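You operate a simulated robot arm through the tools that you are given. There is no shell and no other tool. Be economical: measure what you need, move in short steps, check, and stop when the job is done.

You run a simulated two-armed robot. Do the job below in one go: nothing can be reset, and whatever is moved stays where it is left.

JOB
Pick up the tub of white tint with one hand, pass it to the other hand and put it on the finishing bench. Set down upright: tub of white tint.

It is judged by the outcome, as a careful person would: the job done as asked, and still so three seconds after it is handed in. It fails if anything else is knocked over, pushed out of place, dropped, spilled or broken.

ROBOT AND FRAMES
Two 7-joint arms with three-finger grippers on one trunk, on a base that drives. Base frame: it is fixed to the floor where the robot stands at the start and does not move with it; the origin is under the middle of the robot, x ahead of it, y to its left, z up; the surface under the hand at the start is at about z = 900. Lengths are in mm, angles in rad, forces in N, time in s.
The left shoulder is at the start at [82, 126, 1133], the right one opposite. With the tool pointing down near the work surface each hand reaches from about 360 to 860 mm from the robot's upright axis, wherever it stands, measured 20 degrees to its own side. Places, roughly: finishing bench [-2500, -3500, 900]. Payload 2.94 kg a hand.
The TCP of each hand is the grasp point between the finger pads, 30 mm short of the fingertips. In the tool frame z runs along the fingers and y along their closing line. The gripper opens to 128 mm. The gripper's body begins 93 mm behind the TCP.
Orientation is that of the tool frame in the base frame, as a unit quaternion [x, y, z, w]. With the fingers straight down and closing along the base's y, the tool's x points along the base's -x, its y along +y and its z along -z.

CONTROLS
- The arms move only by the tool send_rows. It takes "left_targets", "right_targets" or both (then of equal length, played together; a hand with none holds still); each is a list of rows, each a list of 7 numbers: the turn, a rotation vector about the base's x, y, z in degrees, then the shift along the base's x, y, z in mm, then the opening, from 0 (shut) to 1 (fully open). In form: [[ax, ay, az, x, y, z, fingers], ...]. A call has 1 to 20 rows; each row shifts and turns the commanded pose from where the row before left it. A row lasts 0.2 s, in which the tool goes at most 50 mm and 0.15 rad; a call with a longer step from one row to the next is refused whole, and so is a gripper value outside its range. A pose out of reach is approached as far as the arm can. The call stops where the force on the tool passes 40 N (or 10 N more than at its start, if that is more) or the arm is blocked; 0.2 s more then pass. Each finger halts on what it meets, pressing with about 21 N; the grip force reading is that of the motor and also rises with nothing between the fingers. The clock runs only during rows and for 0.2 s after the last one: add rows that do not move to give the fingers time. It gives the time, the measured TCP pose, the force on the tool (base axes), the opening and the grip force at its end, in the units of the frame above (readings bear some noise), with the torque about the TCP (base axes, N m) and any sound that the robot's microphone picked up.
- Cameras (640 x 400 px; columns grow to the right, rows downward): "scene" is now at [209.6, -15.7, 1313.2]; the picture's right is [-0.18, -0.98, 0.00], its down [-0.47, 0.09, -0.88] and it looks along [0.86, -0.16, -0.48] (base axes); focal length 255 px, centre (320, 200). "left" rides on the left gripper at [69, 15, -120] in its tool frame; the picture's right is [-0.22, 0.98, 0.00], its down [-0.82, -0.18, -0.54] and it looks along [-0.53, -0.12, 0.84] (tool axes); focal length 251 px, centre (320, 200). "right" rides on the right gripper at [69, -15, -120] in its tool frame; the picture's right is [0.21, 0.98, 0.00], its down [-0.82, 0.18, -0.54] and it looks along [-0.53, 0.12, 0.84] (tool axes); focal length 251 px, centre (320, 200). There is no depth. A picture from a camera that has moved, and an enlarged one, comes with that camera's place and axes in the base frame and with its lens. The place of the scene camera against the robot may be out by one fixed shift of up to 12 mm in any direction.
- capture(camera): a new picture of that camera. No time passes.
- move_column(by): slides the trunk up (or, below 0, down) by that many mm; the arms and the scene camera ride with it, the base frame stays. It gives what a move gives, with no picture.
- drive_base(legs): drives the robot by 1 to 6 legs, each [ahead, left, turn to the left] in mm, mm and rad, along the robot's own axes; the way and the turn of a leg run together, so that a leg with both is an arc; at most 1500 mm and 3.142 rad a leg. The arms and the cameras ride along, it lands a little off, and it stops where it bumps. It gives what a move gives.
- aim_head(pan, tilt): turns the head with the scene camera to pan (to the left, within 1.396 rad either way) and tilt (down, from -0.506 to 1.204), counted from straight ahead of the robot. It gives what a move gives.
- inspect(camera, box): a new picture of the part [left, top, right, bottom] of that camera's present view, enlarged. No time passes.
- close_job(): hands the job in; it is judged then, once.

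Go step by step. Nothing tells you exact positions but the pictures and the camera data: compare them with the known pose of the tool, close in by small moves and look again before you grip or let go. The budget is 120 turns and 88 pictures, counting those below and the enlarged ones. Unless the task says otherwise, let go and move clear before handing in, and close with one line.

The tools are called as a command line: name --argument value ..., lists and objects as JSON in quotes. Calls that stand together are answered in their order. send_rows: Moves the arms, as the interface text tells. Its arguments: {"type":"object","properties":{"left_targets":{"type":"array","items":{"type":"array","items":{"type":"number"}}},"right_targets":{"type":"array","items":{"type":"array","items":{"type":"number"}}}},"required":[]} The other tools are called the same way: move_column (by) slides the trunk up or down; drive_base (legs) drives the base; aim_head (pan, tilt) turns the head that bears the scene camera; capture (camera) takes a picture; inspect (camera, box) takes an enlarged picture of a part of a camera's view; close_job () hands the job in.

At the start:

```text
clock: 0.0
left_ee_pos: [548.3, 128.5, 1184.9]
left_tcp_rot: [0.0, 1.0, 0.0, 0.0]
left_contact_force: [-1.0, 0.0, 0.5]
left_torque: [-0.01, -0.02, 0.03]
left_gripper_width: 127.8
left_finger_force: 0.0
right_ee_pos: [406.8, -270.4, 1178.5]
right_tcp_rot: [0.0, 1.0, 0.0, 0.001]
right_contact_force: [-0.3, -0.4, -0.8]
right_torque: [-0.01, 0.04, -0.01]
right_gripper_width: 127.9
right_finger_force: 0.1
trunk travel left (down, up): [-350.0, 197.0]
robot x, y, heading: [2.0, -1.9, -0.001]
head pan, tilt: [-0.183, 0.497]
```

scene: 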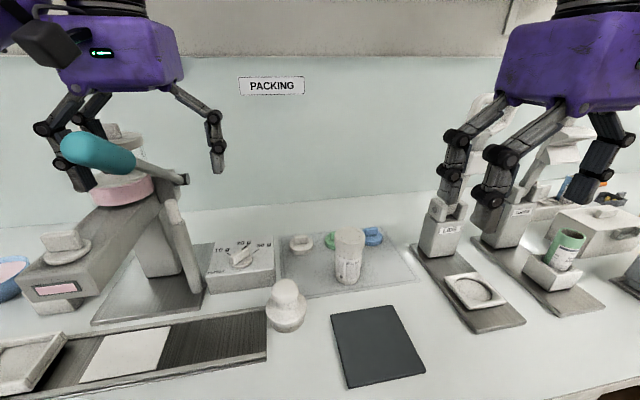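
right: 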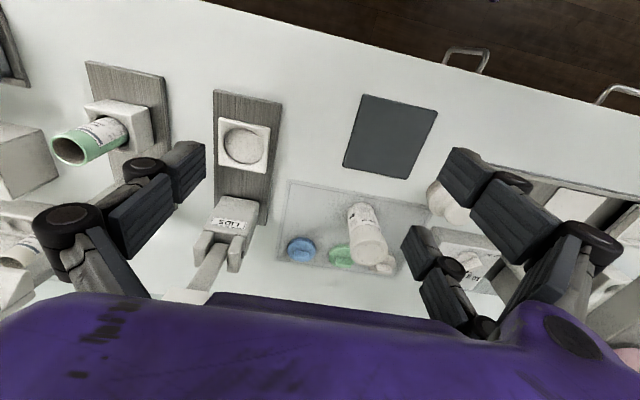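
left: 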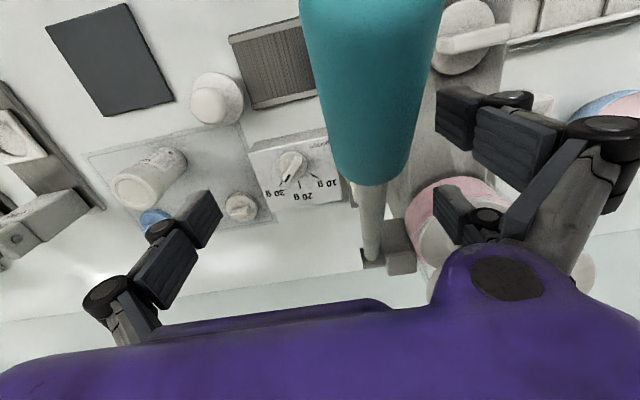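

I see a white labelled tub on a tray with loose lids, and a green tub in a holder. I'll enlarge to read the labels first.

inspect --camera "scene" --box '[260, 210, 420, 310]'

inspect --camera "scene" --box '[400, 170, 640, 320]'

inspect --camera "right" --box '[270, 160, 430, 280]'

```text
4.00 times, centred on (340, 260) of scene
camera zoom: at [209.6, -15.7, 1313.2], right [-0.18, -0.98, 0.0], down [-0.47, 0.09, -0.88], along [0.86, -0.16, -0.48], focal length 1022 px, centre (240, -40)
```

zoom: 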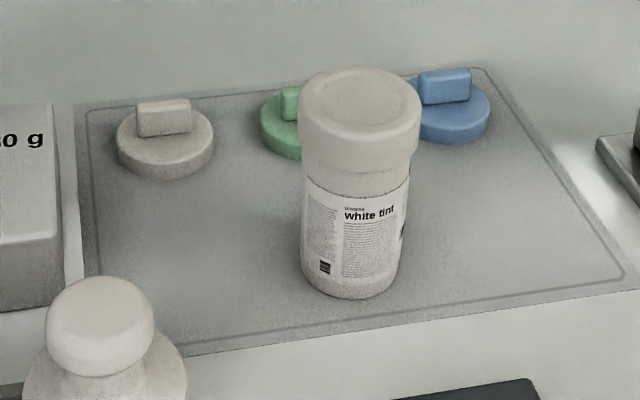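

```text
2.67 times, centred on (520, 245) of scene
camera zoom: at [209.6, -15.7, 1313.2], right [-0.18, -0.98, 0.0], down [-0.47, 0.09, -0.88], along [0.86, -0.16, -0.48], focal length 681 px, centre (-213, 80)
```

zoom: 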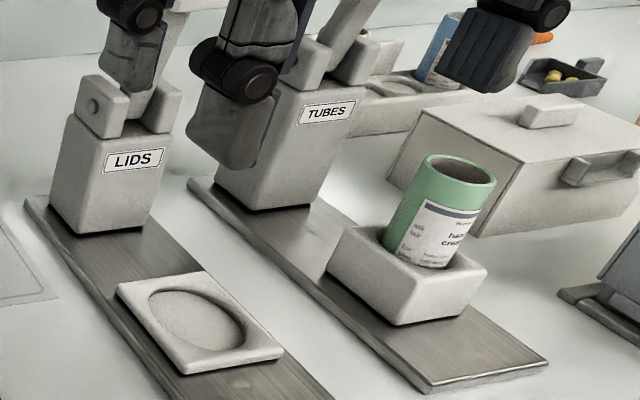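

```text
3.33 times, centred on (350, 220) of right
camera zoom: at [336.9, -286.2, 1299.4], right [-0.21, 0.98, 0.0], down [0.82, 0.18, 0.54], along [0.53, 0.12, -0.84], focal length 838 px, centre (220, 133)
```

zoom: 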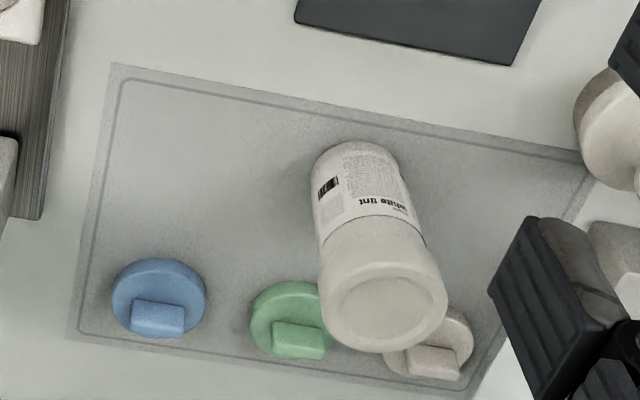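

The tub of white tint stands at about (588, -147), roughly 118 mm tall with its top near z 1021. A teal lever seems to pass between the left hand's fingers, so I'm checking that before moving anything.

inspect --camera "scene" --box '[0, 0, 260, 220]'

inspect --camera "left" --box '[80, 0, 640, 350]'

```text
1.82 times, centred on (130, 110) of scene
camera zoom: at [209.6, -15.7, 1313.2], right [-0.18, -0.98, 0.0], down [-0.47, 0.09, -0.88], along [0.86, -0.16, -0.48], focal length 464 px, centre (666, 364)
```

zoom: 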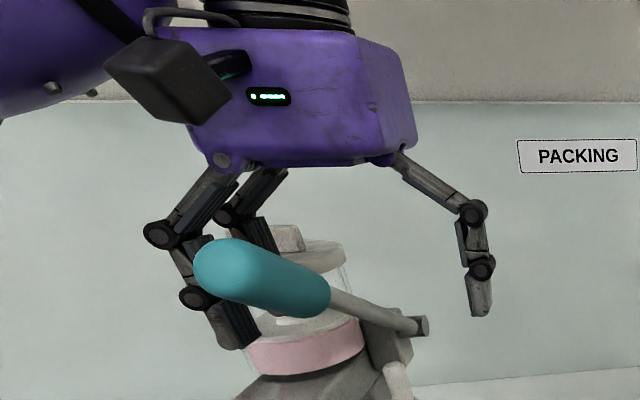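

```text
1.14 times, centred on (360, 175) of left
camera zoom: at [480.2, 142.4, 1304.7], right [0.21, 0.98, 0.0], down [0.82, -0.18, 0.54], along [0.53, -0.12, -0.84], focal length 287 px, centre (274, 229)
```

zoom: 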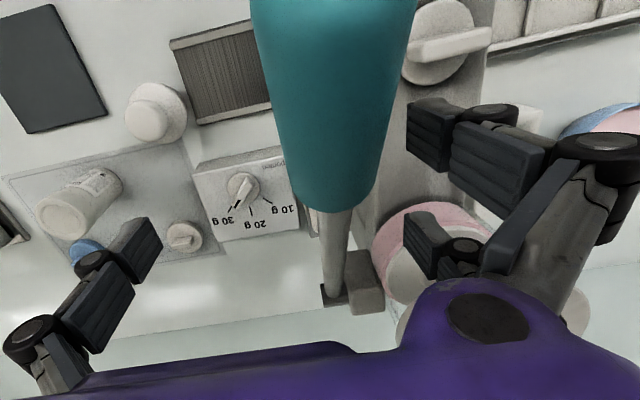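

The lever does run between the left hand's fingers, below the palm. I'll lift the left hand straight up to clear it, and bring the right hand above the tub, turned 45°.

send_rows --left_targets '[[0, 0, 0, 0, 0, 20, 1], [0, 0, 0, 0, 0, 20, 1], [0, 0, 0, 0, 0, 25, 1], [0, 0, 0, 0, 0, 25, 1], [0, 0, 0, 0, 0, 25, 1], [0, 0, 0, 0, 0, 25, 1]]' --right_targets '[[0, 0, 7.5, 30, 20, 0, 1], [0, 0, 7.5, 30, 20, 0, 1], [0, 0, 7.5, 30, 20, 0, 1], [0, 0, 7.5, 30, 20, 0, 0.75], [0, 0, 7.5, 31, 21, 0, 0.75], [0, 0, 7.5, 30, 21, 0, 0.75]]'

capture --camera "scene"

capture --camera "right"

```text
clock: 1.4
left_ee_pos: [550.2, 125.6, 1325.7]
left_tcp_rot: [-0.001, 1.0, 0.0, -0.001]
left_contact_force: [1.8, 0.0, -0.2]
left_torque: [0.01, 0.11, -0.04]
left_gripper_width: 128.0
left_finger_force: 0.1
right_ee_pos: [565.0, -158.1, 1171.8]
right_tcp_rot: [-0.38, 0.925, -0.002, 0.0]
right_contact_force: [-0.3, 1.4, 4.4]
right_torque: [-0.06, -0.09, 0.02]
right_gripper_width: 96.2
right_finger_force: 0.2
right hand out of reach, approached as far as the arm can: row 6
trunk travel left (down, up): [-350.0, 197.0]
robot x, y, heading: [-0.2, -5.1, -0.0]
head pan, tilt: [-0.183, 0.497]
```

```text
79 pictures are left
camera scene: at [211.0, -16.2, 1312.9], right [-0.18, -0.98, 0.0], down [-0.47, 0.09, -0.88], along [0.86, -0.16, -0.48], focal length 255 px, centre (320, 200)
```

scene: 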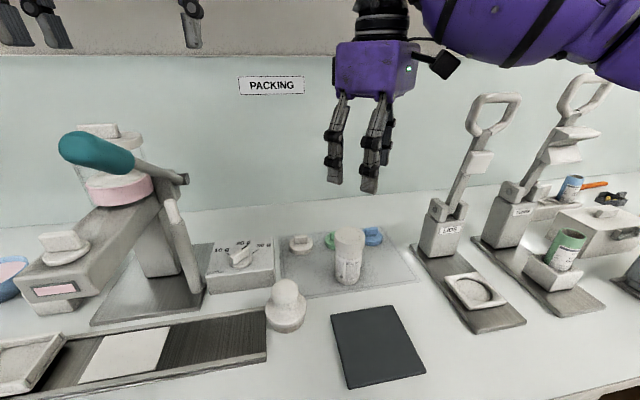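

```text
78 pictures are left
camera right: at [526.8, -217.7, 1291.5], right [-0.84, 0.54, 0.0], down [0.46, 0.71, 0.54], along [0.3, 0.45, -0.84], focal length 251 px, centre (320, 200)
```

right: 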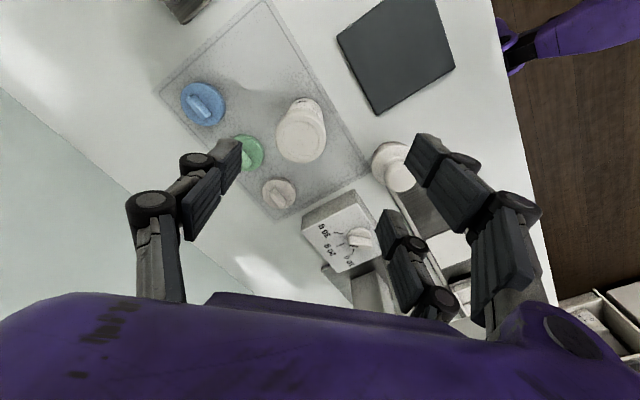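

The lever is clear and the tub is at about (591, -150). The right hand is at its reach limit at this height, so I'll go down while still above the tub and measure again.

send_rows --right_targets '[[0, 0, 0, 0, 0, -20, 0.75], [0, 0, 0, 0, 0, -20, 0.75], [0, 0, 0, 0, 0, -15, 0.75]]'

capture --camera "right"

```text
clock: 2.2
left_ee_pos: [548.0, 125.6, 1326.1]
left_tcp_rot: [-0.001, 1.0, 0.0, -0.001]
left_contact_force: [0.2, 0.5, 0.0]
left_torque: [-0.01, 0.0, -0.01]
left_gripper_width: 128.2
left_finger_force: 0.1
right_ee_pos: [565.0, -154.4, 1115.5]
right_tcp_rot: [-0.383, 0.924, 0.001, 0.002]
right_contact_force: [0.4, -0.3, 0.2]
right_torque: [-0.04, 0.01, 0.0]
right_gripper_width: 95.8
right_finger_force: 0.1
trunk travel left (down, up): [-350.0, 197.0]
robot x, y, heading: [-1.1, -3.4, -0.001]
head pan, tilt: [-0.183, 0.497]
```

```text
77 pictures are left
camera right: at [525.6, -214.4, 1236.9], right [-0.84, 0.54, 0.0], down [0.45, 0.71, 0.54], along [0.29, 0.46, -0.84], focal length 251 px, centre (320, 200)
```

right: 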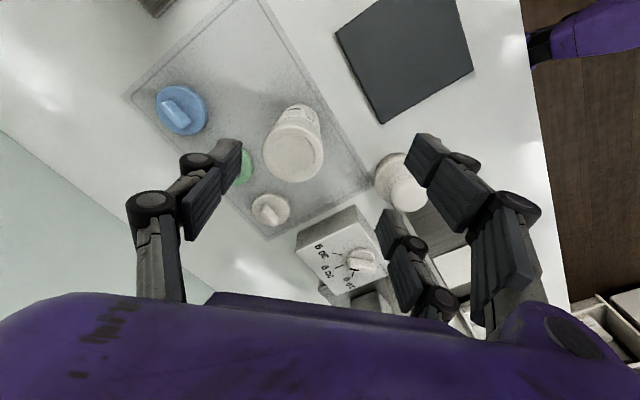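

The tub is at about (593, -149). I'll centre over it and go down to just above the cap.

send_rows --right_targets '[[0, 0, 0, 14, 2, -10, 0.75], [0, 0, 0, 14, 3, -20, 0.75], [0, 0, 0, 0, 0, -25, 0.75], [0, 0, 0, 0, 0, 0, 0.75]]'

capture --camera "right"

capture --camera "scene"

```text
clock: 3.2
left_ee_pos: [549.1, 126.7, 1327.8]
left_tcp_rot: [-0.001, 1.0, 0.0, 0.0]
left_contact_force: [0.9, 0.1, 0.6]
left_torque: [0.0, -0.01, 0.02]
left_gripper_width: 127.9
left_finger_force: 0.0
right_ee_pos: [584.2, -152.2, 1060.4]
right_tcp_rot: [-0.383, 0.924, 0.0, 0.001]
right_contact_force: [0.3, 0.1, 1.0]
right_torque: [0.0, -0.02, -0.01]
right_gripper_width: 96.0
right_finger_force: 0.1
right hand out of reach, approached as far as the arm can: row 2
trunk travel left (down, up): [-350.0, 197.0]
robot x, y, heading: [1.3, -1.0, 0.003]
head pan, tilt: [-0.183, 0.497]
```

```text
76 pictures are left
camera right: at [546.3, -212.6, 1181.5], right [-0.84, 0.54, 0.0], down [0.45, 0.71, 0.54], along [0.29, 0.46, -0.84], focal length 251 px, centre (320, 200)
```

right: 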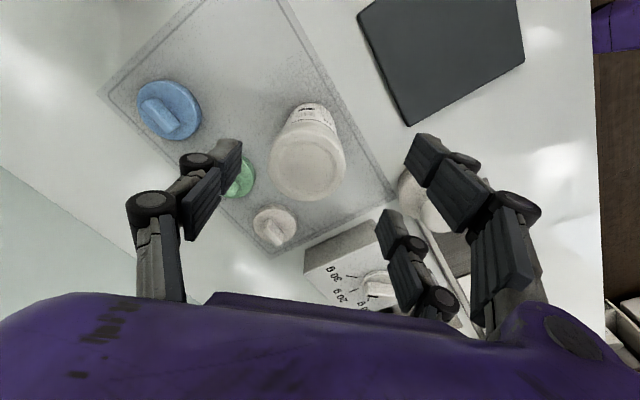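

```text
75 pictures are left
camera scene: at [209.6, -15.6, 1313.2], right [-0.18, -0.98, 0.0], down [-0.47, 0.09, -0.88], along [0.86, -0.16, -0.48], focal length 255 px, centre (320, 200)
```

scene: 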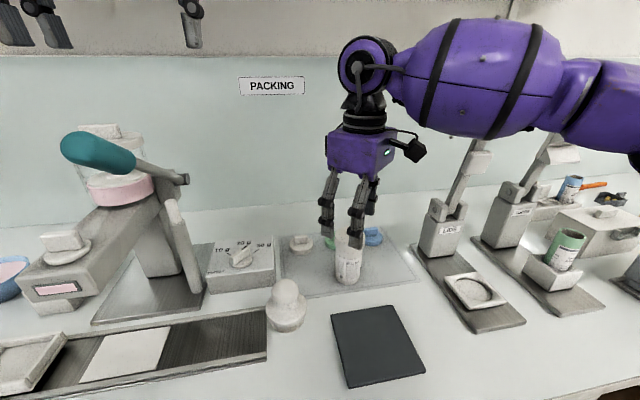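

The tub centre reads (594, -152), so I'll shift 10 mm forward and lower around it.

send_rows --right_targets '[[0, 0, 0, 10, 0, -15, 0.75], [0, 0, 0, 0, 0, 0, 0.75]]'

capture --camera "right"

```text
clock: 3.8
left_ee_pos: [548.3, 126.7, 1327.2]
left_tcp_rot: [-0.001, 1.0, 0.0, 0.001]
left_contact_force: [0.0, 1.0, 0.5]
left_torque: [-0.01, 0.02, 0.0]
left_gripper_width: 128.1
left_finger_force: 0.1
right_ee_pos: [590.3, -153.2, 1045.3]
right_tcp_rot: [-0.381, 0.925, 0.0, 0.002]
right_contact_force: [-0.8, 0.8, -0.1]
right_torque: [-0.03, -0.02, 0.0]
right_gripper_width: 96.3
right_finger_force: 0.0
right hand out of reach, approached as far as the arm can: row 1
trunk travel left (down, up): [-350.0, 197.0]
robot x, y, heading: [0.8, 1.2, -0.002]
head pan, tilt: [-0.183, 0.497]
```

```text
74 pictures are left
camera right: at [551.2, -213.5, 1165.7], right [-0.84, 0.54, 0.0], down [0.45, 0.71, 0.54], along [0.3, 0.46, -0.84], focal length 251 px, centre (320, 200)
```

right: 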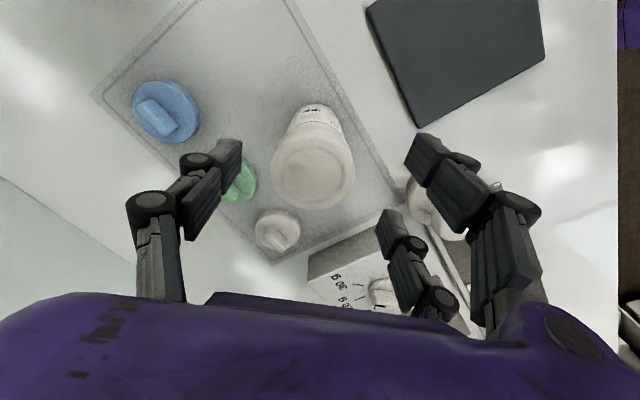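

Alignment looks good: the cap is centred between the fingers. Lowering to the grip height now.

send_rows --right_targets '[[0, 0, 0, 1, 0, -15, 0.75], [0, 0, 0, 1, 0, -15, 0.75], [0, 0, 0, 0, 0, -15, 0.75], [0, 0, 0, 0, 0, -15, 0.75], [0, 0, 0, 0, 0, -13, 0.75], [0, 0, 0, 0, 0, 0, 0.75]]'

capture --camera "right"

inspect --camera "scene" --box '[260, 150, 440, 310]'

```text
clock: 5.2
left_ee_pos: [548.8, 126.5, 1327.1]
left_tcp_rot: [-0.002, 1.0, 0.001, -0.001]
left_contact_force: [-0.4, -0.4, -0.1]
left_torque: [0.01, 0.02, -0.01]
left_gripper_width: 128.0
left_finger_force: 0.1
right_ee_pos: [593.6, -154.4, 969.4]
right_tcp_rot: [-0.383, 0.924, 0.0, 0.001]
right_contact_force: [0.1, -0.5, -0.4]
right_torque: [0.0, 0.0, -0.01]
right_gripper_width: 95.9
right_finger_force: 0.1
trunk travel left (down, up): [-350.0, 197.0]
robot x, y, heading: [-0.3, -1.5, -0.001]
head pan, tilt: [-0.183, 0.497]
```

```text
73 pictures are left
camera right: at [554.6, -214.3, 1091.1], right [-0.84, 0.54, 0.0], down [0.45, 0.71, 0.54], along [0.29, 0.46, -0.84], focal length 251 px, centre (320, 200)
```

right: 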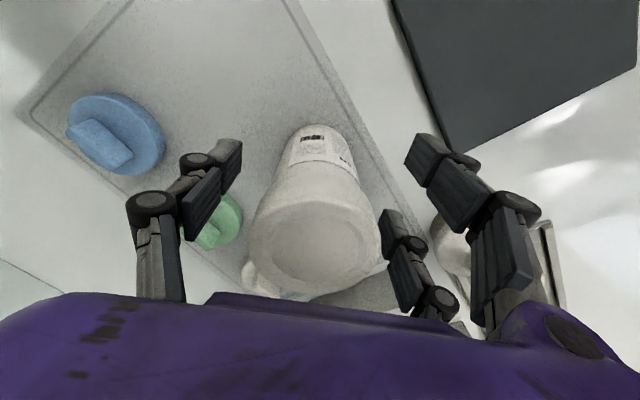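

```text
2.50 times, centred on (350, 230) of scene
camera zoom: at [209.6, -15.7, 1313.2], right [-0.18, -0.98, 0.0], down [-0.47, 0.09, -0.88], along [0.86, -0.16, -0.48], focal length 639 px, centre (245, 125)
```

zoom: 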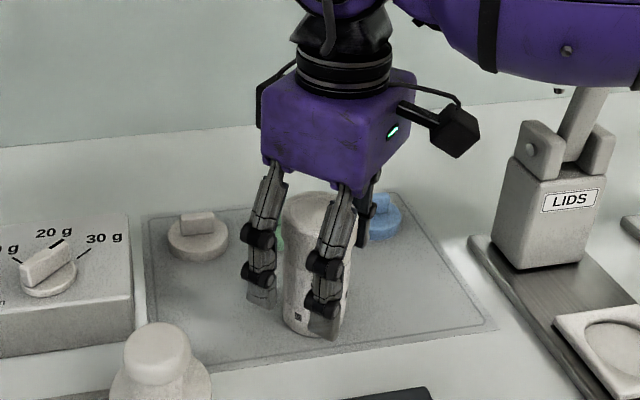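

The fingers straddle the tub on both sides. I'll nudge 4 mm to centre it and then close.

send_rows --right_targets '[[0, 0, 0, -3, -3, 0, 0.75], [0, 0, 0, 0, 0, 0, 0.6], [0, 0, 0, 0, 0, 0, 0.45], [0, 0, 0, 0, 0, 0, 0.3], [0, 0, 0, 0, 0, 0, 0], [0, 0, 0, 0, 0, 0, 0], [0, 0, 0, 0, 0, 0, 0]]'

capture --camera "right"

```text
clock: 6.8
left_ee_pos: [548.1, 126.8, 1326.4]
left_tcp_rot: [-0.001, 1.0, 0.001, 0.0]
left_contact_force: [-0.2, 0.5, -0.1]
left_torque: [-0.01, -0.01, -0.01]
left_gripper_width: 127.9
left_finger_force: 0.1
right_ee_pos: [590.4, -156.1, 970.8]
right_tcp_rot: [-0.383, 0.924, 0.0, 0.0]
right_contact_force: [-0.5, -0.6, 0.2]
right_torque: [-0.01, 0.02, 0.01]
right_gripper_width: 54.7
right_finger_force: 20.9
trunk travel left (down, up): [-350.0, 197.0]
robot x, y, heading: [-0.8, 0.5, 0.004]
head pan, tilt: [-0.183, 0.497]
```

```text
71 pictures are left
camera right: at [551.9, -216.5, 1091.3], right [-0.84, 0.54, 0.0], down [0.45, 0.71, 0.54], along [0.29, 0.46, -0.84], focal length 251 px, centre (320, 200)
```

right: 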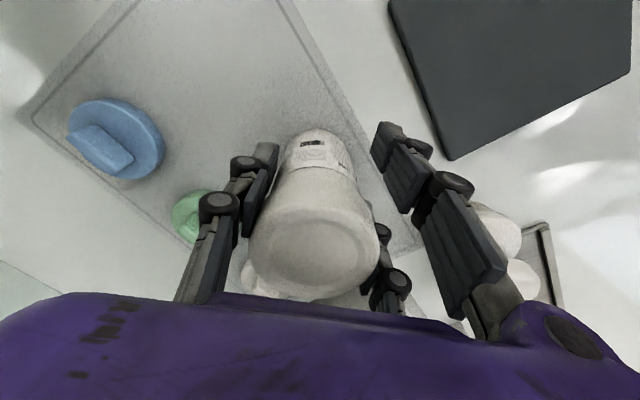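

Gripped, but the wrist linkages show a pair of fingers facing the side where the other hand must come in. I'll release while it still stands on the tray and lift with the trunk. Then I'll turn the right hand so its single finger faces the robot, and grip higher.

send_rows --right_targets '[[0, 0, 0, 0, 0, 0, 0.7], [0, 0, 0, 0, 0, 0, 0.7], [0, 0, 0, 0, 0, 0, 0.7]]'

move_column --by 110

send_rows --right_targets '[[0, 0, -7.5, 0, 0, 0, 0.7], [0, 0, -7.5, 0, 0, 0, 0.7], [0, 0, -7.5, 0, 0, 0, 0.7], [0, 0, -7.5, 0, 0, 0, 0.7], [0, 0, -7.5, 0, 0, 0, 0.7], [0, 0, -7.5, 0, 0, 0, 0.7], [0, 0, -7.5, 0, 0, 0, 0.7], [0, 0, -7.5, 0, 0, 0, 0.7], [0, 0, -7.5, 0, 0, 0, 0.7], [0, 0, -7.5, 0, 0, 0, 0.7], [0, 0, -7.5, 0, 0, 0, 0.7], [0, 0, -7.5, 0, 0, 0, 0.7], [0, 0, -7.5, 0, 0, 0, 0.7], [0, 0, -7.5, 0, 0, 0, 0.7], [0, 0, -7.5, 0, 0, 0, 0.7], [0, 0, -7.5, 0, 0, 0, 0.7], [0, 0, -7.5, 0, 0, 0, 0.7], [0, 0, -7.5, 0, 0, 0, 0.7], [0, 0, 0, 0, 0, 0, 0.7]]'

capture --camera "scene"

capture --camera "right"

```text
clock: 7.6
left_ee_pos: [547.7, 126.6, 1326.4]
left_tcp_rot: [-0.001, 1.0, 0.001, -0.001]
left_contact_force: [0.1, 0.0, 0.0]
left_torque: [0.02, 0.03, 0.01]
left_gripper_width: 128.2
left_finger_force: 0.0
right_ee_pos: [590.4, -155.9, 969.8]
right_tcp_rot: [-0.383, 0.924, 0.0, 0.0]
right_contact_force: [0.4, -0.9, -0.9]
right_torque: [0.01, 0.03, -0.02]
right_gripper_width: 89.6
right_finger_force: 0.1
trunk travel left (down, up): [-350.0, 197.0]
robot x, y, heading: [-2.6, 1.5, -0.003]
head pan, tilt: [-0.183, 0.497]
```

```text
clock: 9.0
left_ee_pos: [549.3, 127.1, 1434.9]
left_tcp_rot: [-0.001, 1.0, 0.0, -0.001]
left_contact_force: [0.2, -0.2, -0.9]
left_torque: [0.02, 0.02, -0.04]
left_gripper_width: 128.0
left_finger_force: 0.0
right_ee_pos: [585.5, -156.1, 1152.9]
right_tcp_rot: [-0.382, 0.922, -0.025, 0.062]
right_contact_force: [0.2, -0.2, -0.7]
right_torque: [0.0, -0.01, 0.01]
right_gripper_width: 89.7
right_finger_force: 0.1
trunk travel left (down, up): [-460.0, 87.0]
robot x, y, heading: [-0.3, -1.8, -0.002]
head pan, tilt: [-0.183, 0.497]
```

```text
clock: 13.0
left_ee_pos: [548.8, 126.8, 1437.2]
left_tcp_rot: [-0.001, 1.0, 0.0, 0.0]
left_contact_force: [0.6, 0.7, 0.2]
left_torque: [0.02, 0.01, 0.0]
left_gripper_width: 128.0
left_finger_force: 0.1
right_ee_pos: [591.0, -258.7, 1179.9]
right_tcp_rot: [0.707, 0.704, -0.067, 0.0]
right_contact_force: [0.1, -0.3, 0.2]
right_torque: [0.03, -0.02, 0.01]
right_gripper_width: 89.5
right_finger_force: 0.0
right hand out of reach, approached as far as the arm can: row 2, 4, 5, 6, 8, 10, 11, 13, 14, 15, 16, 18
trunk travel left (down, up): [-460.0, 87.0]
robot x, y, heading: [1.1, 0.0, 0.001]
head pan, tilt: [-0.183, 0.497]
```

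```text
70 pictures are left
camera scene: at [170.9, -15.7, 1431.5], right [-0.18, -0.98, 0.0], down [-0.47, 0.09, -0.88], along [0.86, -0.16, -0.48], focal length 255 px, centre (320, 200)
```

scene: 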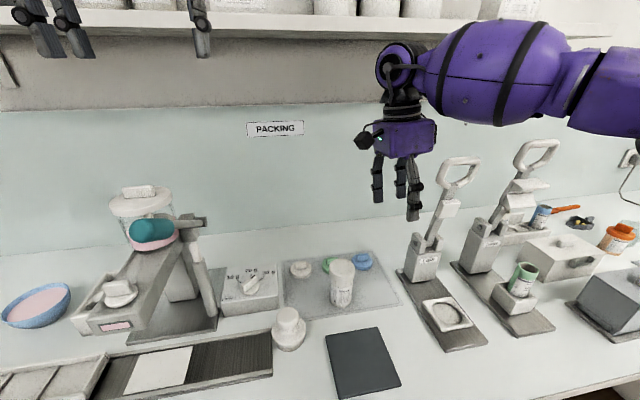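

```text
69 pictures are left
camera right: at [587.8, -178.8, 1294.7], right [0.97, 0.21, -0.11], down [0.23, -0.77, 0.6], along [0.04, -0.61, -0.79], focal length 251 px, centre (320, 200)
```

right: 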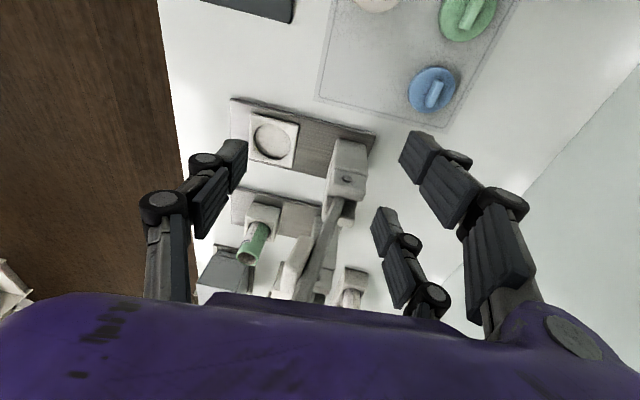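

The raised trunk shortened the reach, so the hand drifted aside but stayed clear of everything. I'll bring it back toward the robot, over the tub's line, and lower the trunk again.

send_rows --right_targets '[[0, 0, 0, -30, 25, 0, 0.7], [0, 0, 0, -30, 25, 0, 0.7], [0, 0, 0, -15, 25, 0, 0.7], [0, 0, 0, 0, 25, 0, 0.7], [0, 0, 0, 0, 0, 0, 0.7]]'

```text
clock: 14.2
left_ee_pos: [547.6, 127.2, 1435.9]
left_tcp_rot: [0.0, 1.0, 0.0, 0.0]
left_contact_force: [0.1, -0.6, 0.8]
left_torque: [-0.01, -0.03, 0.03]
left_gripper_width: 127.9
left_finger_force: 0.1
right_ee_pos: [517.0, -167.6, 1181.8]
right_tcp_rot: [0.707, 0.704, -0.068, 0.0]
right_contact_force: [0.0, 0.4, -0.1]
right_torque: [0.01, 0.01, -0.02]
right_gripper_width: 89.5
right_finger_force: 0.0
right hand out of reach, approached as far as the arm can: row 4
trunk travel left (down, up): [-460.0, 87.0]
robot x, y, heading: [2.5, -3.7, 0.003]
head pan, tilt: [-0.183, 0.497]
```

move_column --by -110

send_rows --right_targets '[[5.5, -5.5, 0, 10, 3, 0, 0.7], [0, 0, 0, 0, 0, 0, 0.7]]'

capture --camera "scene"

capture --camera "right"

```text
clock: 15.6
left_ee_pos: [548.3, 126.4, 1326.2]
left_tcp_rot: [0.0, 1.0, -0.001, 0.001]
left_contact_force: [-0.6, -0.4, 1.3]
left_torque: [0.01, 0.01, 0.02]
left_gripper_width: 128.2
left_finger_force: 0.1
right_ee_pos: [517.2, -167.4, 1071.4]
right_tcp_rot: [0.706, 0.705, -0.066, -0.001]
right_contact_force: [0.2, 0.5, -0.1]
right_torque: [0.0, -0.01, 0.02]
right_gripper_width: 89.6
right_finger_force: 0.0
trunk travel left (down, up): [-350.0, 197.0]
robot x, y, heading: [-2.2, 1.3, -0.001]
head pan, tilt: [-0.183, 0.497]
```

```text
clock: 16.2
left_ee_pos: [549.7, 127.6, 1326.5]
left_tcp_rot: [-0.001, 1.0, -0.001, 0.0]
left_contact_force: [0.1, 0.0, 0.0]
left_torque: [-0.04, -0.03, 0.01]
left_gripper_width: 128.0
left_finger_force: 0.1
right_ee_pos: [526.7, -164.9, 1069.2]
right_tcp_rot: [0.707, 0.707, 0.0, 0.001]
right_contact_force: [0.4, -0.1, -0.3]
right_torque: [-0.01, -0.01, -0.01]
right_gripper_width: 89.6
right_finger_force: 0.0
trunk travel left (down, up): [-350.0, 197.0]
robot x, y, heading: [-2.4, 2.6, 0.003]
head pan, tilt: [-0.183, 0.497]
```

```text
68 pictures are left
camera scene: at [210.0, -15.1, 1313.2], right [-0.18, -0.98, 0.0], down [-0.47, 0.09, -0.88], along [0.86, -0.16, -0.48], focal length 255 px, centre (320, 200)
```

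scene: 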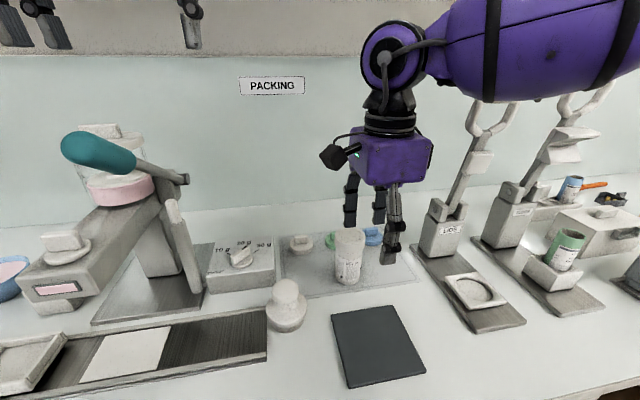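

```text
67 pictures are left
camera right: at [511.3, -95.7, 1190.6], right [0.98, 0.21, 0.0], down [0.18, -0.82, 0.54], along [0.12, -0.53, -0.84], focal length 251 px, centre (320, 200)
```

right: 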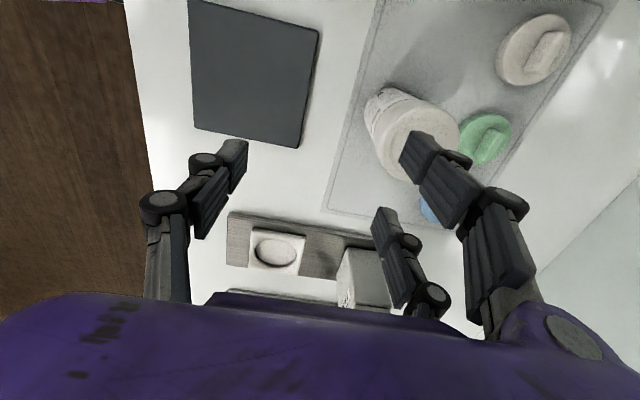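

Orientation is right now. Reaching further forward needs the trunk lower, so I'll move the left hand away from the lever, raise the right hand, then lower the trunk.

send_rows --left_targets '[[0, 0, 0, 0, -25, 0, 1], [0, 0, 0, 0, -25, 0, 1], [0, 0, 0, 0, -25, 0, 1], [0, 0, 0, 0, -25, 0, 1], [0, 0, 0, 0, 0, 0, 1]]' --right_targets '[[0, 0, 0, 0, 0, 25, 0.7], [0, 0, 0, 0, 0, 25, 0.7], [0, 0, 0, 0, 0, 25, 0.7], [0, 0, 0, 0, 0, 20, 0.7], [0, 0, 0, 0, 0, 0, 0.7]]'

move_column --by -90

send_rows --right_targets '[[0, 0, 0, 22, 4, 0, 0.7], [0, 0, 0, 22, 4, 0, 0.7], [0, 0, 0, 23, 4, 0, 0.7], [0, 0, 0, 0, 0, 0, 0.7]]'

capture --camera "right"

capture --camera "scene"

```text
clock: 17.4
left_ee_pos: [547.7, 28.5, 1325.5]
left_tcp_rot: [0.0, 1.0, 0.0, 0.0]
left_contact_force: [0.2, 0.2, -0.5]
left_torque: [-0.02, -0.01, -0.04]
left_gripper_width: 128.0
left_finger_force: 0.1
right_ee_pos: [526.0, -164.2, 1165.6]
right_tcp_rot: [0.707, 0.707, 0.0, 0.001]
right_contact_force: [0.4, 1.0, 0.3]
right_torque: [0.0, 0.04, 0.02]
right_gripper_width: 89.5
right_finger_force: 0.1
trunk travel left (down, up): [-350.0, 197.0]
robot x, y, heading: [-3.1, -0.3, 0.003]
head pan, tilt: [-0.183, 0.497]
```

```text
clock: 18.7
left_ee_pos: [548.7, 26.9, 1236.4]
left_tcp_rot: [-0.001, 1.0, -0.001, 0.001]
left_contact_force: [0.3, 0.2, 0.5]
left_torque: [0.01, -0.03, -0.01]
left_gripper_width: 128.1
left_finger_force: 0.0
right_ee_pos: [526.2, -163.9, 1076.5]
right_tcp_rot: [0.708, 0.706, 0.0, 0.001]
right_contact_force: [0.1, 0.4, 0.5]
right_torque: [-0.02, -0.01, -0.01]
right_gripper_width: 89.8
right_finger_force: 0.1
trunk travel left (down, up): [-260.0, 287.0]
robot x, y, heading: [0.7, -1.8, -0.003]
head pan, tilt: [-0.183, 0.497]
```

```text
clock: 19.7
left_ee_pos: [546.5, 26.2, 1236.8]
left_tcp_rot: [0.0, 1.0, 0.0, 0.0]
left_contact_force: [-0.1, 1.0, 0.5]
left_torque: [-0.01, -0.03, -0.01]
left_gripper_width: 128.0
left_finger_force: 0.0
right_ee_pos: [591.3, -154.1, 1075.7]
right_tcp_rot: [0.707, 0.707, 0.001, 0.001]
right_contact_force: [0.2, 0.1, -0.2]
right_torque: [-0.02, -0.04, -0.04]
right_gripper_width: 89.8
right_finger_force: 0.0
trunk travel left (down, up): [-260.0, 287.0]
robot x, y, heading: [-1.1, 0.2, 0.002]
head pan, tilt: [-0.183, 0.497]
```

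```text
66 pictures are left
camera right: at [576.3, -85.8, 1196.0], right [0.98, 0.22, 0.0], down [0.18, -0.82, 0.54], along [0.12, -0.53, -0.84], focal length 251 px, centre (320, 200)
```

right: 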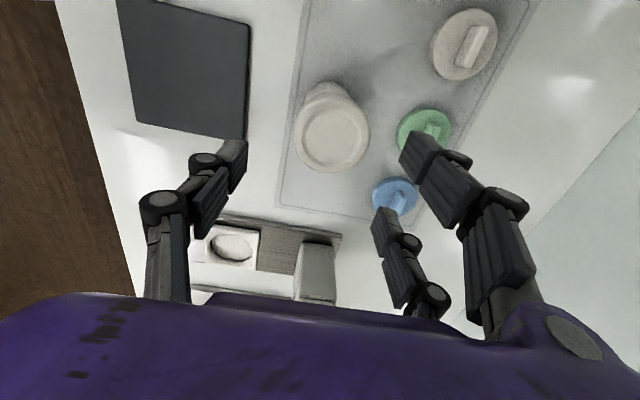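

```text
65 pictures are left
camera scene: at [231.0, -15.7, 1224.6], right [-0.18, -0.98, 0.0], down [-0.47, 0.09, -0.88], along [0.86, -0.16, -0.48], focal length 255 px, centre (320, 200)
```

scene: 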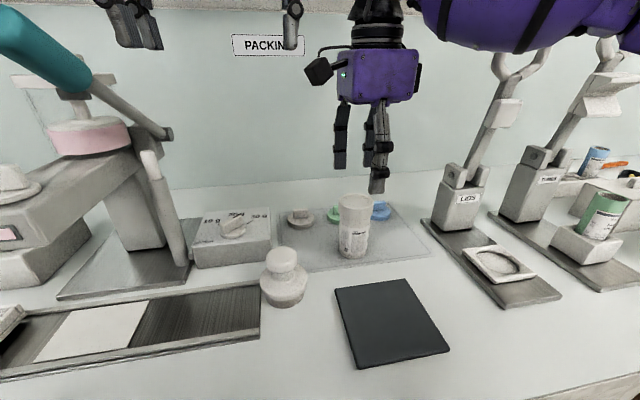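

Combining the two views, the tub is at about (601, -147) with its top near z 1010. I'll shift there and go down part way to check.

send_rows --right_targets '[[0, 0, 0, 10, 7, 0, 0.7], [0, 0, 0, 0, 0, -20, 0.7], [0, 0, 0, 0, 0, 0, 0.7]]'

capture --camera "right"

inspect --camera "scene" --box '[280, 100, 440, 270]'

```text
clock: 20.5
left_ee_pos: [548.8, 25.8, 1235.8]
left_tcp_rot: [-0.001, 1.0, 0.0, 0.0]
left_contact_force: [0.2, -0.1, -0.4]
left_torque: [0.0, -0.04, 0.0]
left_gripper_width: 127.9
left_finger_force: 0.0
right_ee_pos: [593.3, -154.0, 1054.2]
right_tcp_rot: [0.707, 0.707, 0.001, 0.001]
right_contact_force: [0.7, -0.1, 0.8]
right_torque: [-0.02, -0.01, 0.0]
right_gripper_width: 89.7
right_finger_force: 0.0
right hand out of reach, approached as far as the arm can: row 1
trunk travel left (down, up): [-260.0, 287.0]
robot x, y, heading: [-0.1, 0.3, -0.0]
head pan, tilt: [-0.183, 0.497]
```

```text
64 pictures are left
camera right: at [578.3, -85.8, 1174.9], right [0.98, 0.21, 0.0], down [0.18, -0.82, 0.54], along [0.12, -0.53, -0.84], focal length 251 px, centre (320, 200)
```

right: 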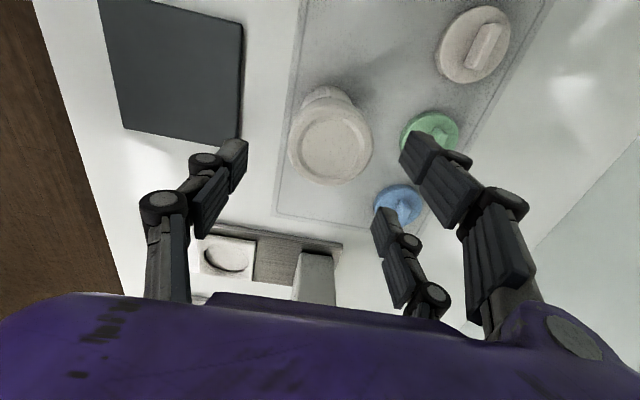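

```text
2.35 times, centred on (360, 185) of scene
camera zoom: at [232.2, -15.7, 1224.3], right [-0.18, -0.98, 0.0], down [-0.47, 0.09, -0.88], along [0.86, -0.16, -0.48], focal length 601 px, centre (226, 235)
```

zoom: 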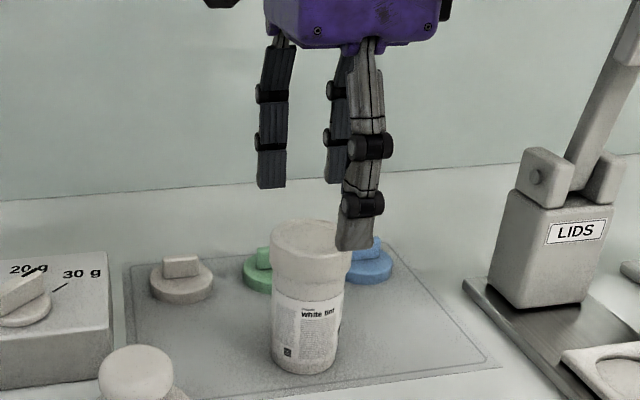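

The tub is about 9 mm further left than the hand. I'll correct that before descending.

send_rows --right_targets '[[0, 0, 0, 0, 9, 0, 0.7], [0, 0, 0, 0, 0, 0, 0.7]]'

```text
clock: 21.1
left_ee_pos: [548.8, 27.0, 1237.1]
left_tcp_rot: [-0.002, 1.0, 0.0, 0.0]
left_contact_force: [0.6, 0.1, -0.2]
left_torque: [0.02, -0.02, 0.0]
left_gripper_width: 128.1
left_finger_force: 0.0
right_ee_pos: [592.7, -146.1, 1053.9]
right_tcp_rot: [0.708, 0.706, 0.001, 0.0]
right_contact_force: [0.2, 0.1, 0.9]
right_torque: [0.02, 0.0, -0.02]
right_gripper_width: 89.7
right_finger_force: 0.1
trunk travel left (down, up): [-260.0, 287.0]
robot x, y, heading: [-3.6, -0.1, -0.002]
head pan, tilt: [-0.183, 0.497]
```

send_rows --right_targets '[[0, 0, 0, 0, 1, -15, 0.7], [0, 0, 0, 3, 0, -12, 0.7], [0, 0, 0, 3, 0, -15, 0.7], [0, 0, 0, 0, 0, -13, 0.7], [0, 0, 0, 0, 0, 0, 0.7]]'

capture --camera "right"

inspect --camera "scene" --box '[280, 100, 440, 270]'

```text
clock: 22.3
left_ee_pos: [550.1, 26.7, 1236.4]
left_tcp_rot: [-0.001, 1.0, 0.0, 0.001]
left_contact_force: [0.3, 0.4, -0.7]
left_torque: [-0.01, -0.04, 0.02]
left_gripper_width: 127.8
left_finger_force: 0.1
right_ee_pos: [597.2, -143.0, 1001.0]
right_tcp_rot: [0.708, 0.707, 0.0, 0.001]
right_contact_force: [-0.5, 0.7, -0.1]
right_torque: [0.02, 0.0, -0.01]
right_gripper_width: 89.5
right_finger_force: 0.1
trunk travel left (down, up): [-260.0, 287.0]
robot x, y, heading: [-2.0, -0.4, -0.002]
head pan, tilt: [-0.183, 0.497]
```

```text
62 pictures are left
camera right: at [582.8, -74.5, 1121.5], right [0.98, 0.21, 0.0], down [0.18, -0.82, 0.54], along [0.12, -0.53, -0.84], focal length 251 px, centre (320, 200)
```

right: 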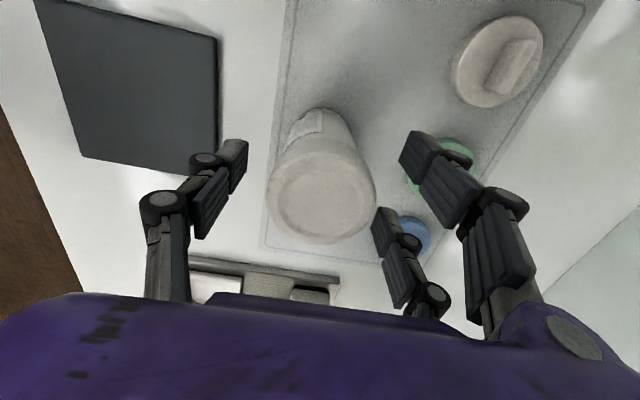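

```text
2.35 times, centred on (360, 185) of scene
camera zoom: at [232.2, -15.7, 1224.3], right [-0.18, -0.98, 0.0], down [-0.47, 0.09, -0.88], along [0.86, -0.16, -0.48], focal length 601 px, centre (226, 235)
```

zoom: 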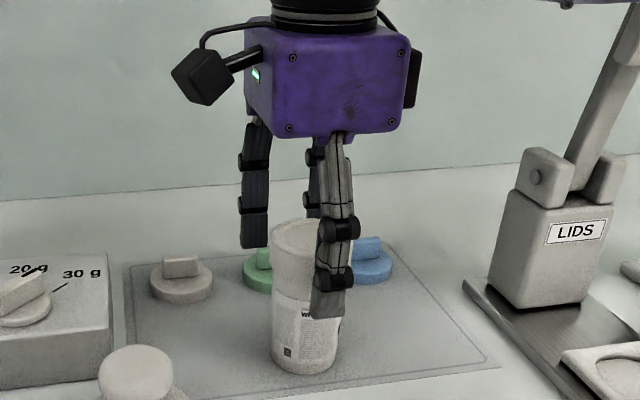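

The cap is exactly centred between the fingers, so I'm closing.

send_rows --right_targets '[[0, 0, 0, 0, 0, 0, 0.6], [0, 0, 0, 0, 0, 0, 0.5], [0, 0, 0, 0, 0, 0, 0.4], [0, 0, 0, 0, 0, 0, 0.2], [0, 0, 0, 0, 0, 0, 0], [0, 0, 0, 0, 0, 0, 0]]'

send_rows --right_targets '[[0, 0, 0, 0, 0, 5, 0], [0, 0, 0, 0, 0, 10, 0], [0, 0, 0, 0, 0, 15, 0], [0, 0, 0, 0, 0, 0, 0]]'

inspect --camera "scene" --box '[280, 100, 440, 270]'

```text
clock: 23.7
left_ee_pos: [549.3, 27.1, 1236.7]
left_tcp_rot: [-0.001, 1.0, 0.001, 0.0]
left_contact_force: [0.0, 0.0, 0.4]
left_torque: [0.05, -0.02, -0.01]
left_gripper_width: 128.2
left_finger_force: 0.1
right_ee_pos: [597.2, -142.8, 1001.2]
right_tcp_rot: [0.708, 0.707, 0.001, 0.001]
right_contact_force: [-0.3, -0.6, 0.5]
right_torque: [0.01, 0.03, 0.0]
right_gripper_width: 53.8
right_finger_force: 20.9
trunk travel left (down, up): [-260.0, 287.0]
robot x, y, heading: [-3.1, 0.3, 0.001]
head pan, tilt: [-0.183, 0.497]
```

```text
clock: 24.7
left_ee_pos: [548.1, 27.1, 1235.8]
left_tcp_rot: [0.0, 1.0, 0.0, 0.0]
left_contact_force: [0.8, 0.9, 1.0]
left_torque: [-0.01, 0.02, 0.0]
left_gripper_width: 128.1
left_finger_force: 0.1
right_ee_pos: [598.4, -142.9, 1029.9]
right_tcp_rot: [0.708, 0.706, 0.001, 0.001]
right_contact_force: [-0.2, -0.1, -1.0]
right_torque: [-0.02, 0.02, 0.0]
right_gripper_width: 53.8
right_finger_force: 20.8
trunk travel left (down, up): [-260.0, 287.0]
robot x, y, heading: [1.4, -1.7, -0.002]
head pan, tilt: [-0.183, 0.497]
```

```text
2.35 times, centred on (360, 185) of scene
camera zoom: at [232.1, -15.7, 1224.4], right [-0.18, -0.98, 0.0], down [-0.47, 0.09, -0.88], along [0.86, -0.16, -0.48], focal length 601 px, centre (226, 235)
```

zoom: 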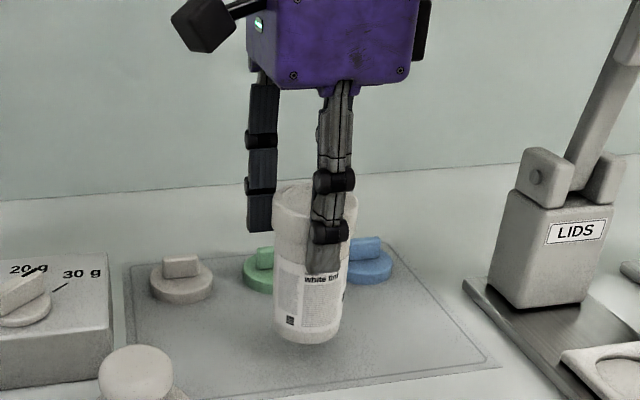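

The tub is held upright and off the tray. I'll raise it and draw it in, then back the robot off into free space for the handover.

send_rows --right_targets '[[0, 0, 0, -3, 0, 20, 0], [0, 0, 0, -10, 0, 20, 0], [0, 0, 0, -10, 0, 20, 0], [0, 0, 0, -10, 0, 20, 0], [0, 0, 0, -10, 0, 15, 0], [0, 0, 0, 0, 0, 0, 0]]'

drive_base --legs '[[-550, 0, 0]]'

capture --camera "scene"

```text
clock: 26.1
left_ee_pos: [550.2, 28.1, 1235.6]
left_tcp_rot: [-0.001, 1.0, 0.0, 0.0]
left_contact_force: [1.2, 0.8, 0.5]
left_torque: [-0.06, 0.01, 0.05]
left_gripper_width: 127.8
left_finger_force: 0.0
right_ee_pos: [558.2, -149.8, 1126.4]
right_tcp_rot: [0.708, 0.706, 0.0, 0.0]
right_contact_force: [0.0, -1.2, -2.3]
right_torque: [0.09, -0.12, 0.08]
right_gripper_width: 53.4
right_finger_force: 20.9
right hand out of reach, approached as far as the arm can: row 1
trunk travel left (down, up): [-260.0, 287.0]
robot x, y, heading: [-0.7, 0.1, -0.001]
head pan, tilt: [-0.183, 0.497]
```

```text
clock: 29.2
left_ee_pos: [0.2, 29.7, 1235.7]
left_tcp_rot: [-0.005, 1.0, 0.0, 0.0]
left_contact_force: [4.4, 2.6, 1.1]
left_torque: [-0.09, 0.11, 0.34]
left_gripper_width: 127.6
left_finger_force: 0.0
right_ee_pos: [9.6, -147.5, 1125.1]
right_tcp_rot: [0.705, 0.709, -0.001, 0.0]
right_contact_force: [-3.8, -2.1, -2.0]
right_torque: [0.18, -0.55, 0.43]
right_gripper_width: 53.5
right_finger_force: 21.1
trunk travel left (down, up): [-260.0, 287.0]
robot x, y, heading: [-546.4, -2.3, 0.006]
head pan, tilt: [-0.183, 0.497]
```

```text
59 pictures are left
camera scene: at [-315.9, -16.0, 1224.3], right [-0.18, -0.98, 0.0], down [-0.47, 0.08, -0.88], along [0.86, -0.15, -0.48], focal length 255 px, centre (320, 200)
```

scene: 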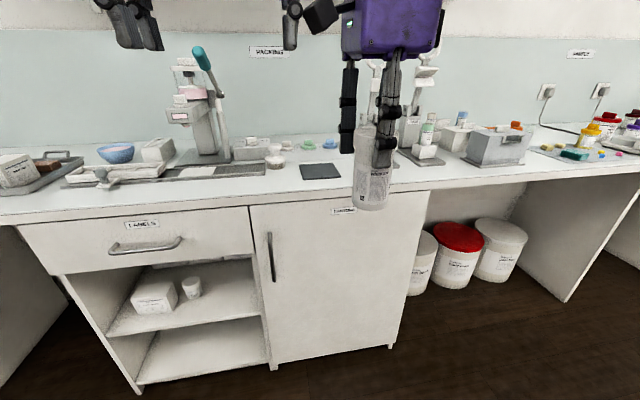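

I'm in clear space with the tub held. Next I'll swing the left hand aside and pitch it to point forward and 30° down, then bring the right hand lower and to the middle.

send_rows --left_targets '[[0, 0, 0, 0, 30, -10, 1], [0, 0, 0, 0, 30, -10, 1], [0, 0, 0, 0, 30, -20, 1], [0, 0, 0, 0, 30, -20, 1], [0, -7.5, 0, 0, 25, -20, 1], [0, -7.5, 0, 0, 15, -20, 1], [0, -7.5, 0, 0, 0, -20, 1], [0, -7.5, 0, 0, 0, -20, 1], [0, -7.5, 0, 0, 0, -20, 1], [0, -7.5, 0, 0, 0, -20, 1], [0, -7.5, 0, 0, 0, -20, 1], [0, -7.5, 0, 0, 0, -20, 1], [0, 0, 0, 0, 0, 0, 1]]'

capture --camera "scene"

```text
clock: 32.0
left_ee_pos: [4.1, 212.0, 1040.7]
left_tcp_rot: [-0.043, 0.906, -0.013, 0.421]
left_contact_force: [-0.5, 0.7, 0.4]
left_torque: [0.01, 0.01, 0.01]
left_gripper_width: 127.9
left_finger_force: 0.2
left hand out of reach, approached as far as the arm can: row 11, 12
right_ee_pos: [10.9, -149.5, 1125.1]
right_tcp_rot: [0.705, 0.709, 0.0, 0.0]
right_contact_force: [0.8, 0.5, -0.6]
right_torque: [0.01, 0.01, -0.01]
right_gripper_width: 53.6
right_finger_force: 21.4
trunk travel left (down, up): [-260.0, 287.0]
robot x, y, heading: [-547.1, -0.9, 0.005]
head pan, tilt: [-0.183, 0.497]
```

```text
58 pictures are left
camera scene: at [-315.6, -16.6, 1224.3], right [-0.18, -0.98, 0.0], down [-0.47, 0.08, -0.88], along [0.86, -0.15, -0.48], focal length 255 px, centre (320, 200)
```

scene: 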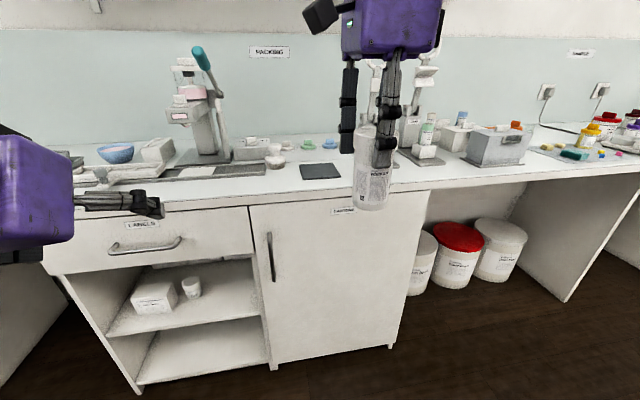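

The left hand stopped at about 40° down, which works well for the geometry. Now I'll bring the tub lower and toward the middle.

send_rows --right_targets '[[0, 0, 0, 0, 10, -20, 0], [0, 0, 0, 0, 10, -20, 0], [0, 0, 0, 5, 20, -20, 0], [0, 0, 0, 5, 20, -20, 0], [0, 0, 0, 5, 20, -20, 0], [0, 0, 0, 5, 20, -20, 0], [0, 0, 0, 10, 20, -20, 0], [0, 0, 0, 10, 20, -20, 0], [0, 0, 0, 5, 20, -5, 0], [0, 0, 0, 0, 0, 0, 0]]'

capture --camera "scene"

capture --camera "left"

```text
clock: 34.2
left_ee_pos: [4.4, 213.0, 1040.5]
left_tcp_rot: [-0.043, 0.906, -0.012, 0.422]
left_contact_force: [0.7, -0.3, 0.7]
left_torque: [0.01, -0.05, 0.0]
left_gripper_width: 127.8
left_finger_force: 0.0
right_ee_pos: [25.4, -125.2, 1054.0]
right_tcp_rot: [0.705, 0.709, 0.0, 0.0]
right_contact_force: [0.1, -0.8, -1.5]
right_torque: [0.04, -0.02, 0.02]
right_gripper_width: 53.4
right_finger_force: 21.1
right hand out of reach, approached as far as the arm can: row 3, 4, 5, 6, 7, 8, 9
trunk travel left (down, up): [-260.0, 287.0]
robot x, y, heading: [-549.5, -1.7, 0.005]
head pan, tilt: [-0.183, 0.497]
```

```text
57 pictures are left
camera scene: at [-315.9, -16.0, 1224.4], right [-0.18, -0.98, 0.0], down [-0.47, 0.08, -0.88], along [0.86, -0.15, -0.48], focal length 255 px, centre (320, 200)
```

scene: 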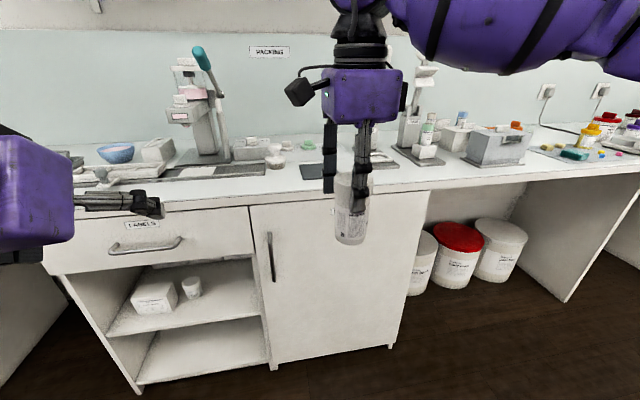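

```text
56 pictures are left
camera left: at [-133.0, 219.6, 1062.7], right [0.07, 0.99, 0.1], down [0.13, -0.11, 0.99], along [0.99, -0.06, -0.13], focal length 251 px, centre (320, 200)
```

left: 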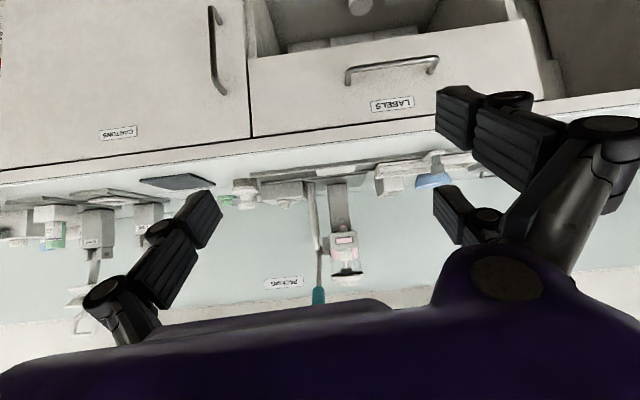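

Reach across the body is limited for the right hand, so I'll try moving the tub inward with less extension.

send_rows --right_targets '[[0, 0, 0, -20, 0, -15, 0], [0, 0, 0, -20, 10, -15, 0], [0, 0, 0, -10, 15, -15, 0], [0, 0, 0, 0, 15, -15, 0], [0, 0, 0, 0, 15, -10, 0], [0, 0, 0, 0, 15, -5, 0], [0, 0, 0, 0, 0, 0, 0]]'

```text
clock: 35.9
left_ee_pos: [3.3, 212.5, 1040.3]
left_tcp_rot: [-0.043, 0.905, -0.013, 0.422]
left_contact_force: [-0.4, -0.1, -0.1]
left_torque: [0.03, 0.02, 0.0]
left_gripper_width: 128.1
left_finger_force: 0.1
right_ee_pos: [-25.0, -82.2, 992.6]
right_tcp_rot: [0.706, 0.708, 0.001, 0.001]
right_contact_force: [0.3, -0.4, -1.2]
right_torque: [0.01, 0.01, 0.0]
right_gripper_width: 53.2
right_finger_force: 20.7
right hand out of reach, approached as far as the arm can: row 5, 6
trunk travel left (down, up): [-260.0, 287.0]
robot x, y, heading: [-549.2, -1.2, 0.012]
head pan, tilt: [-0.183, 0.497]
```

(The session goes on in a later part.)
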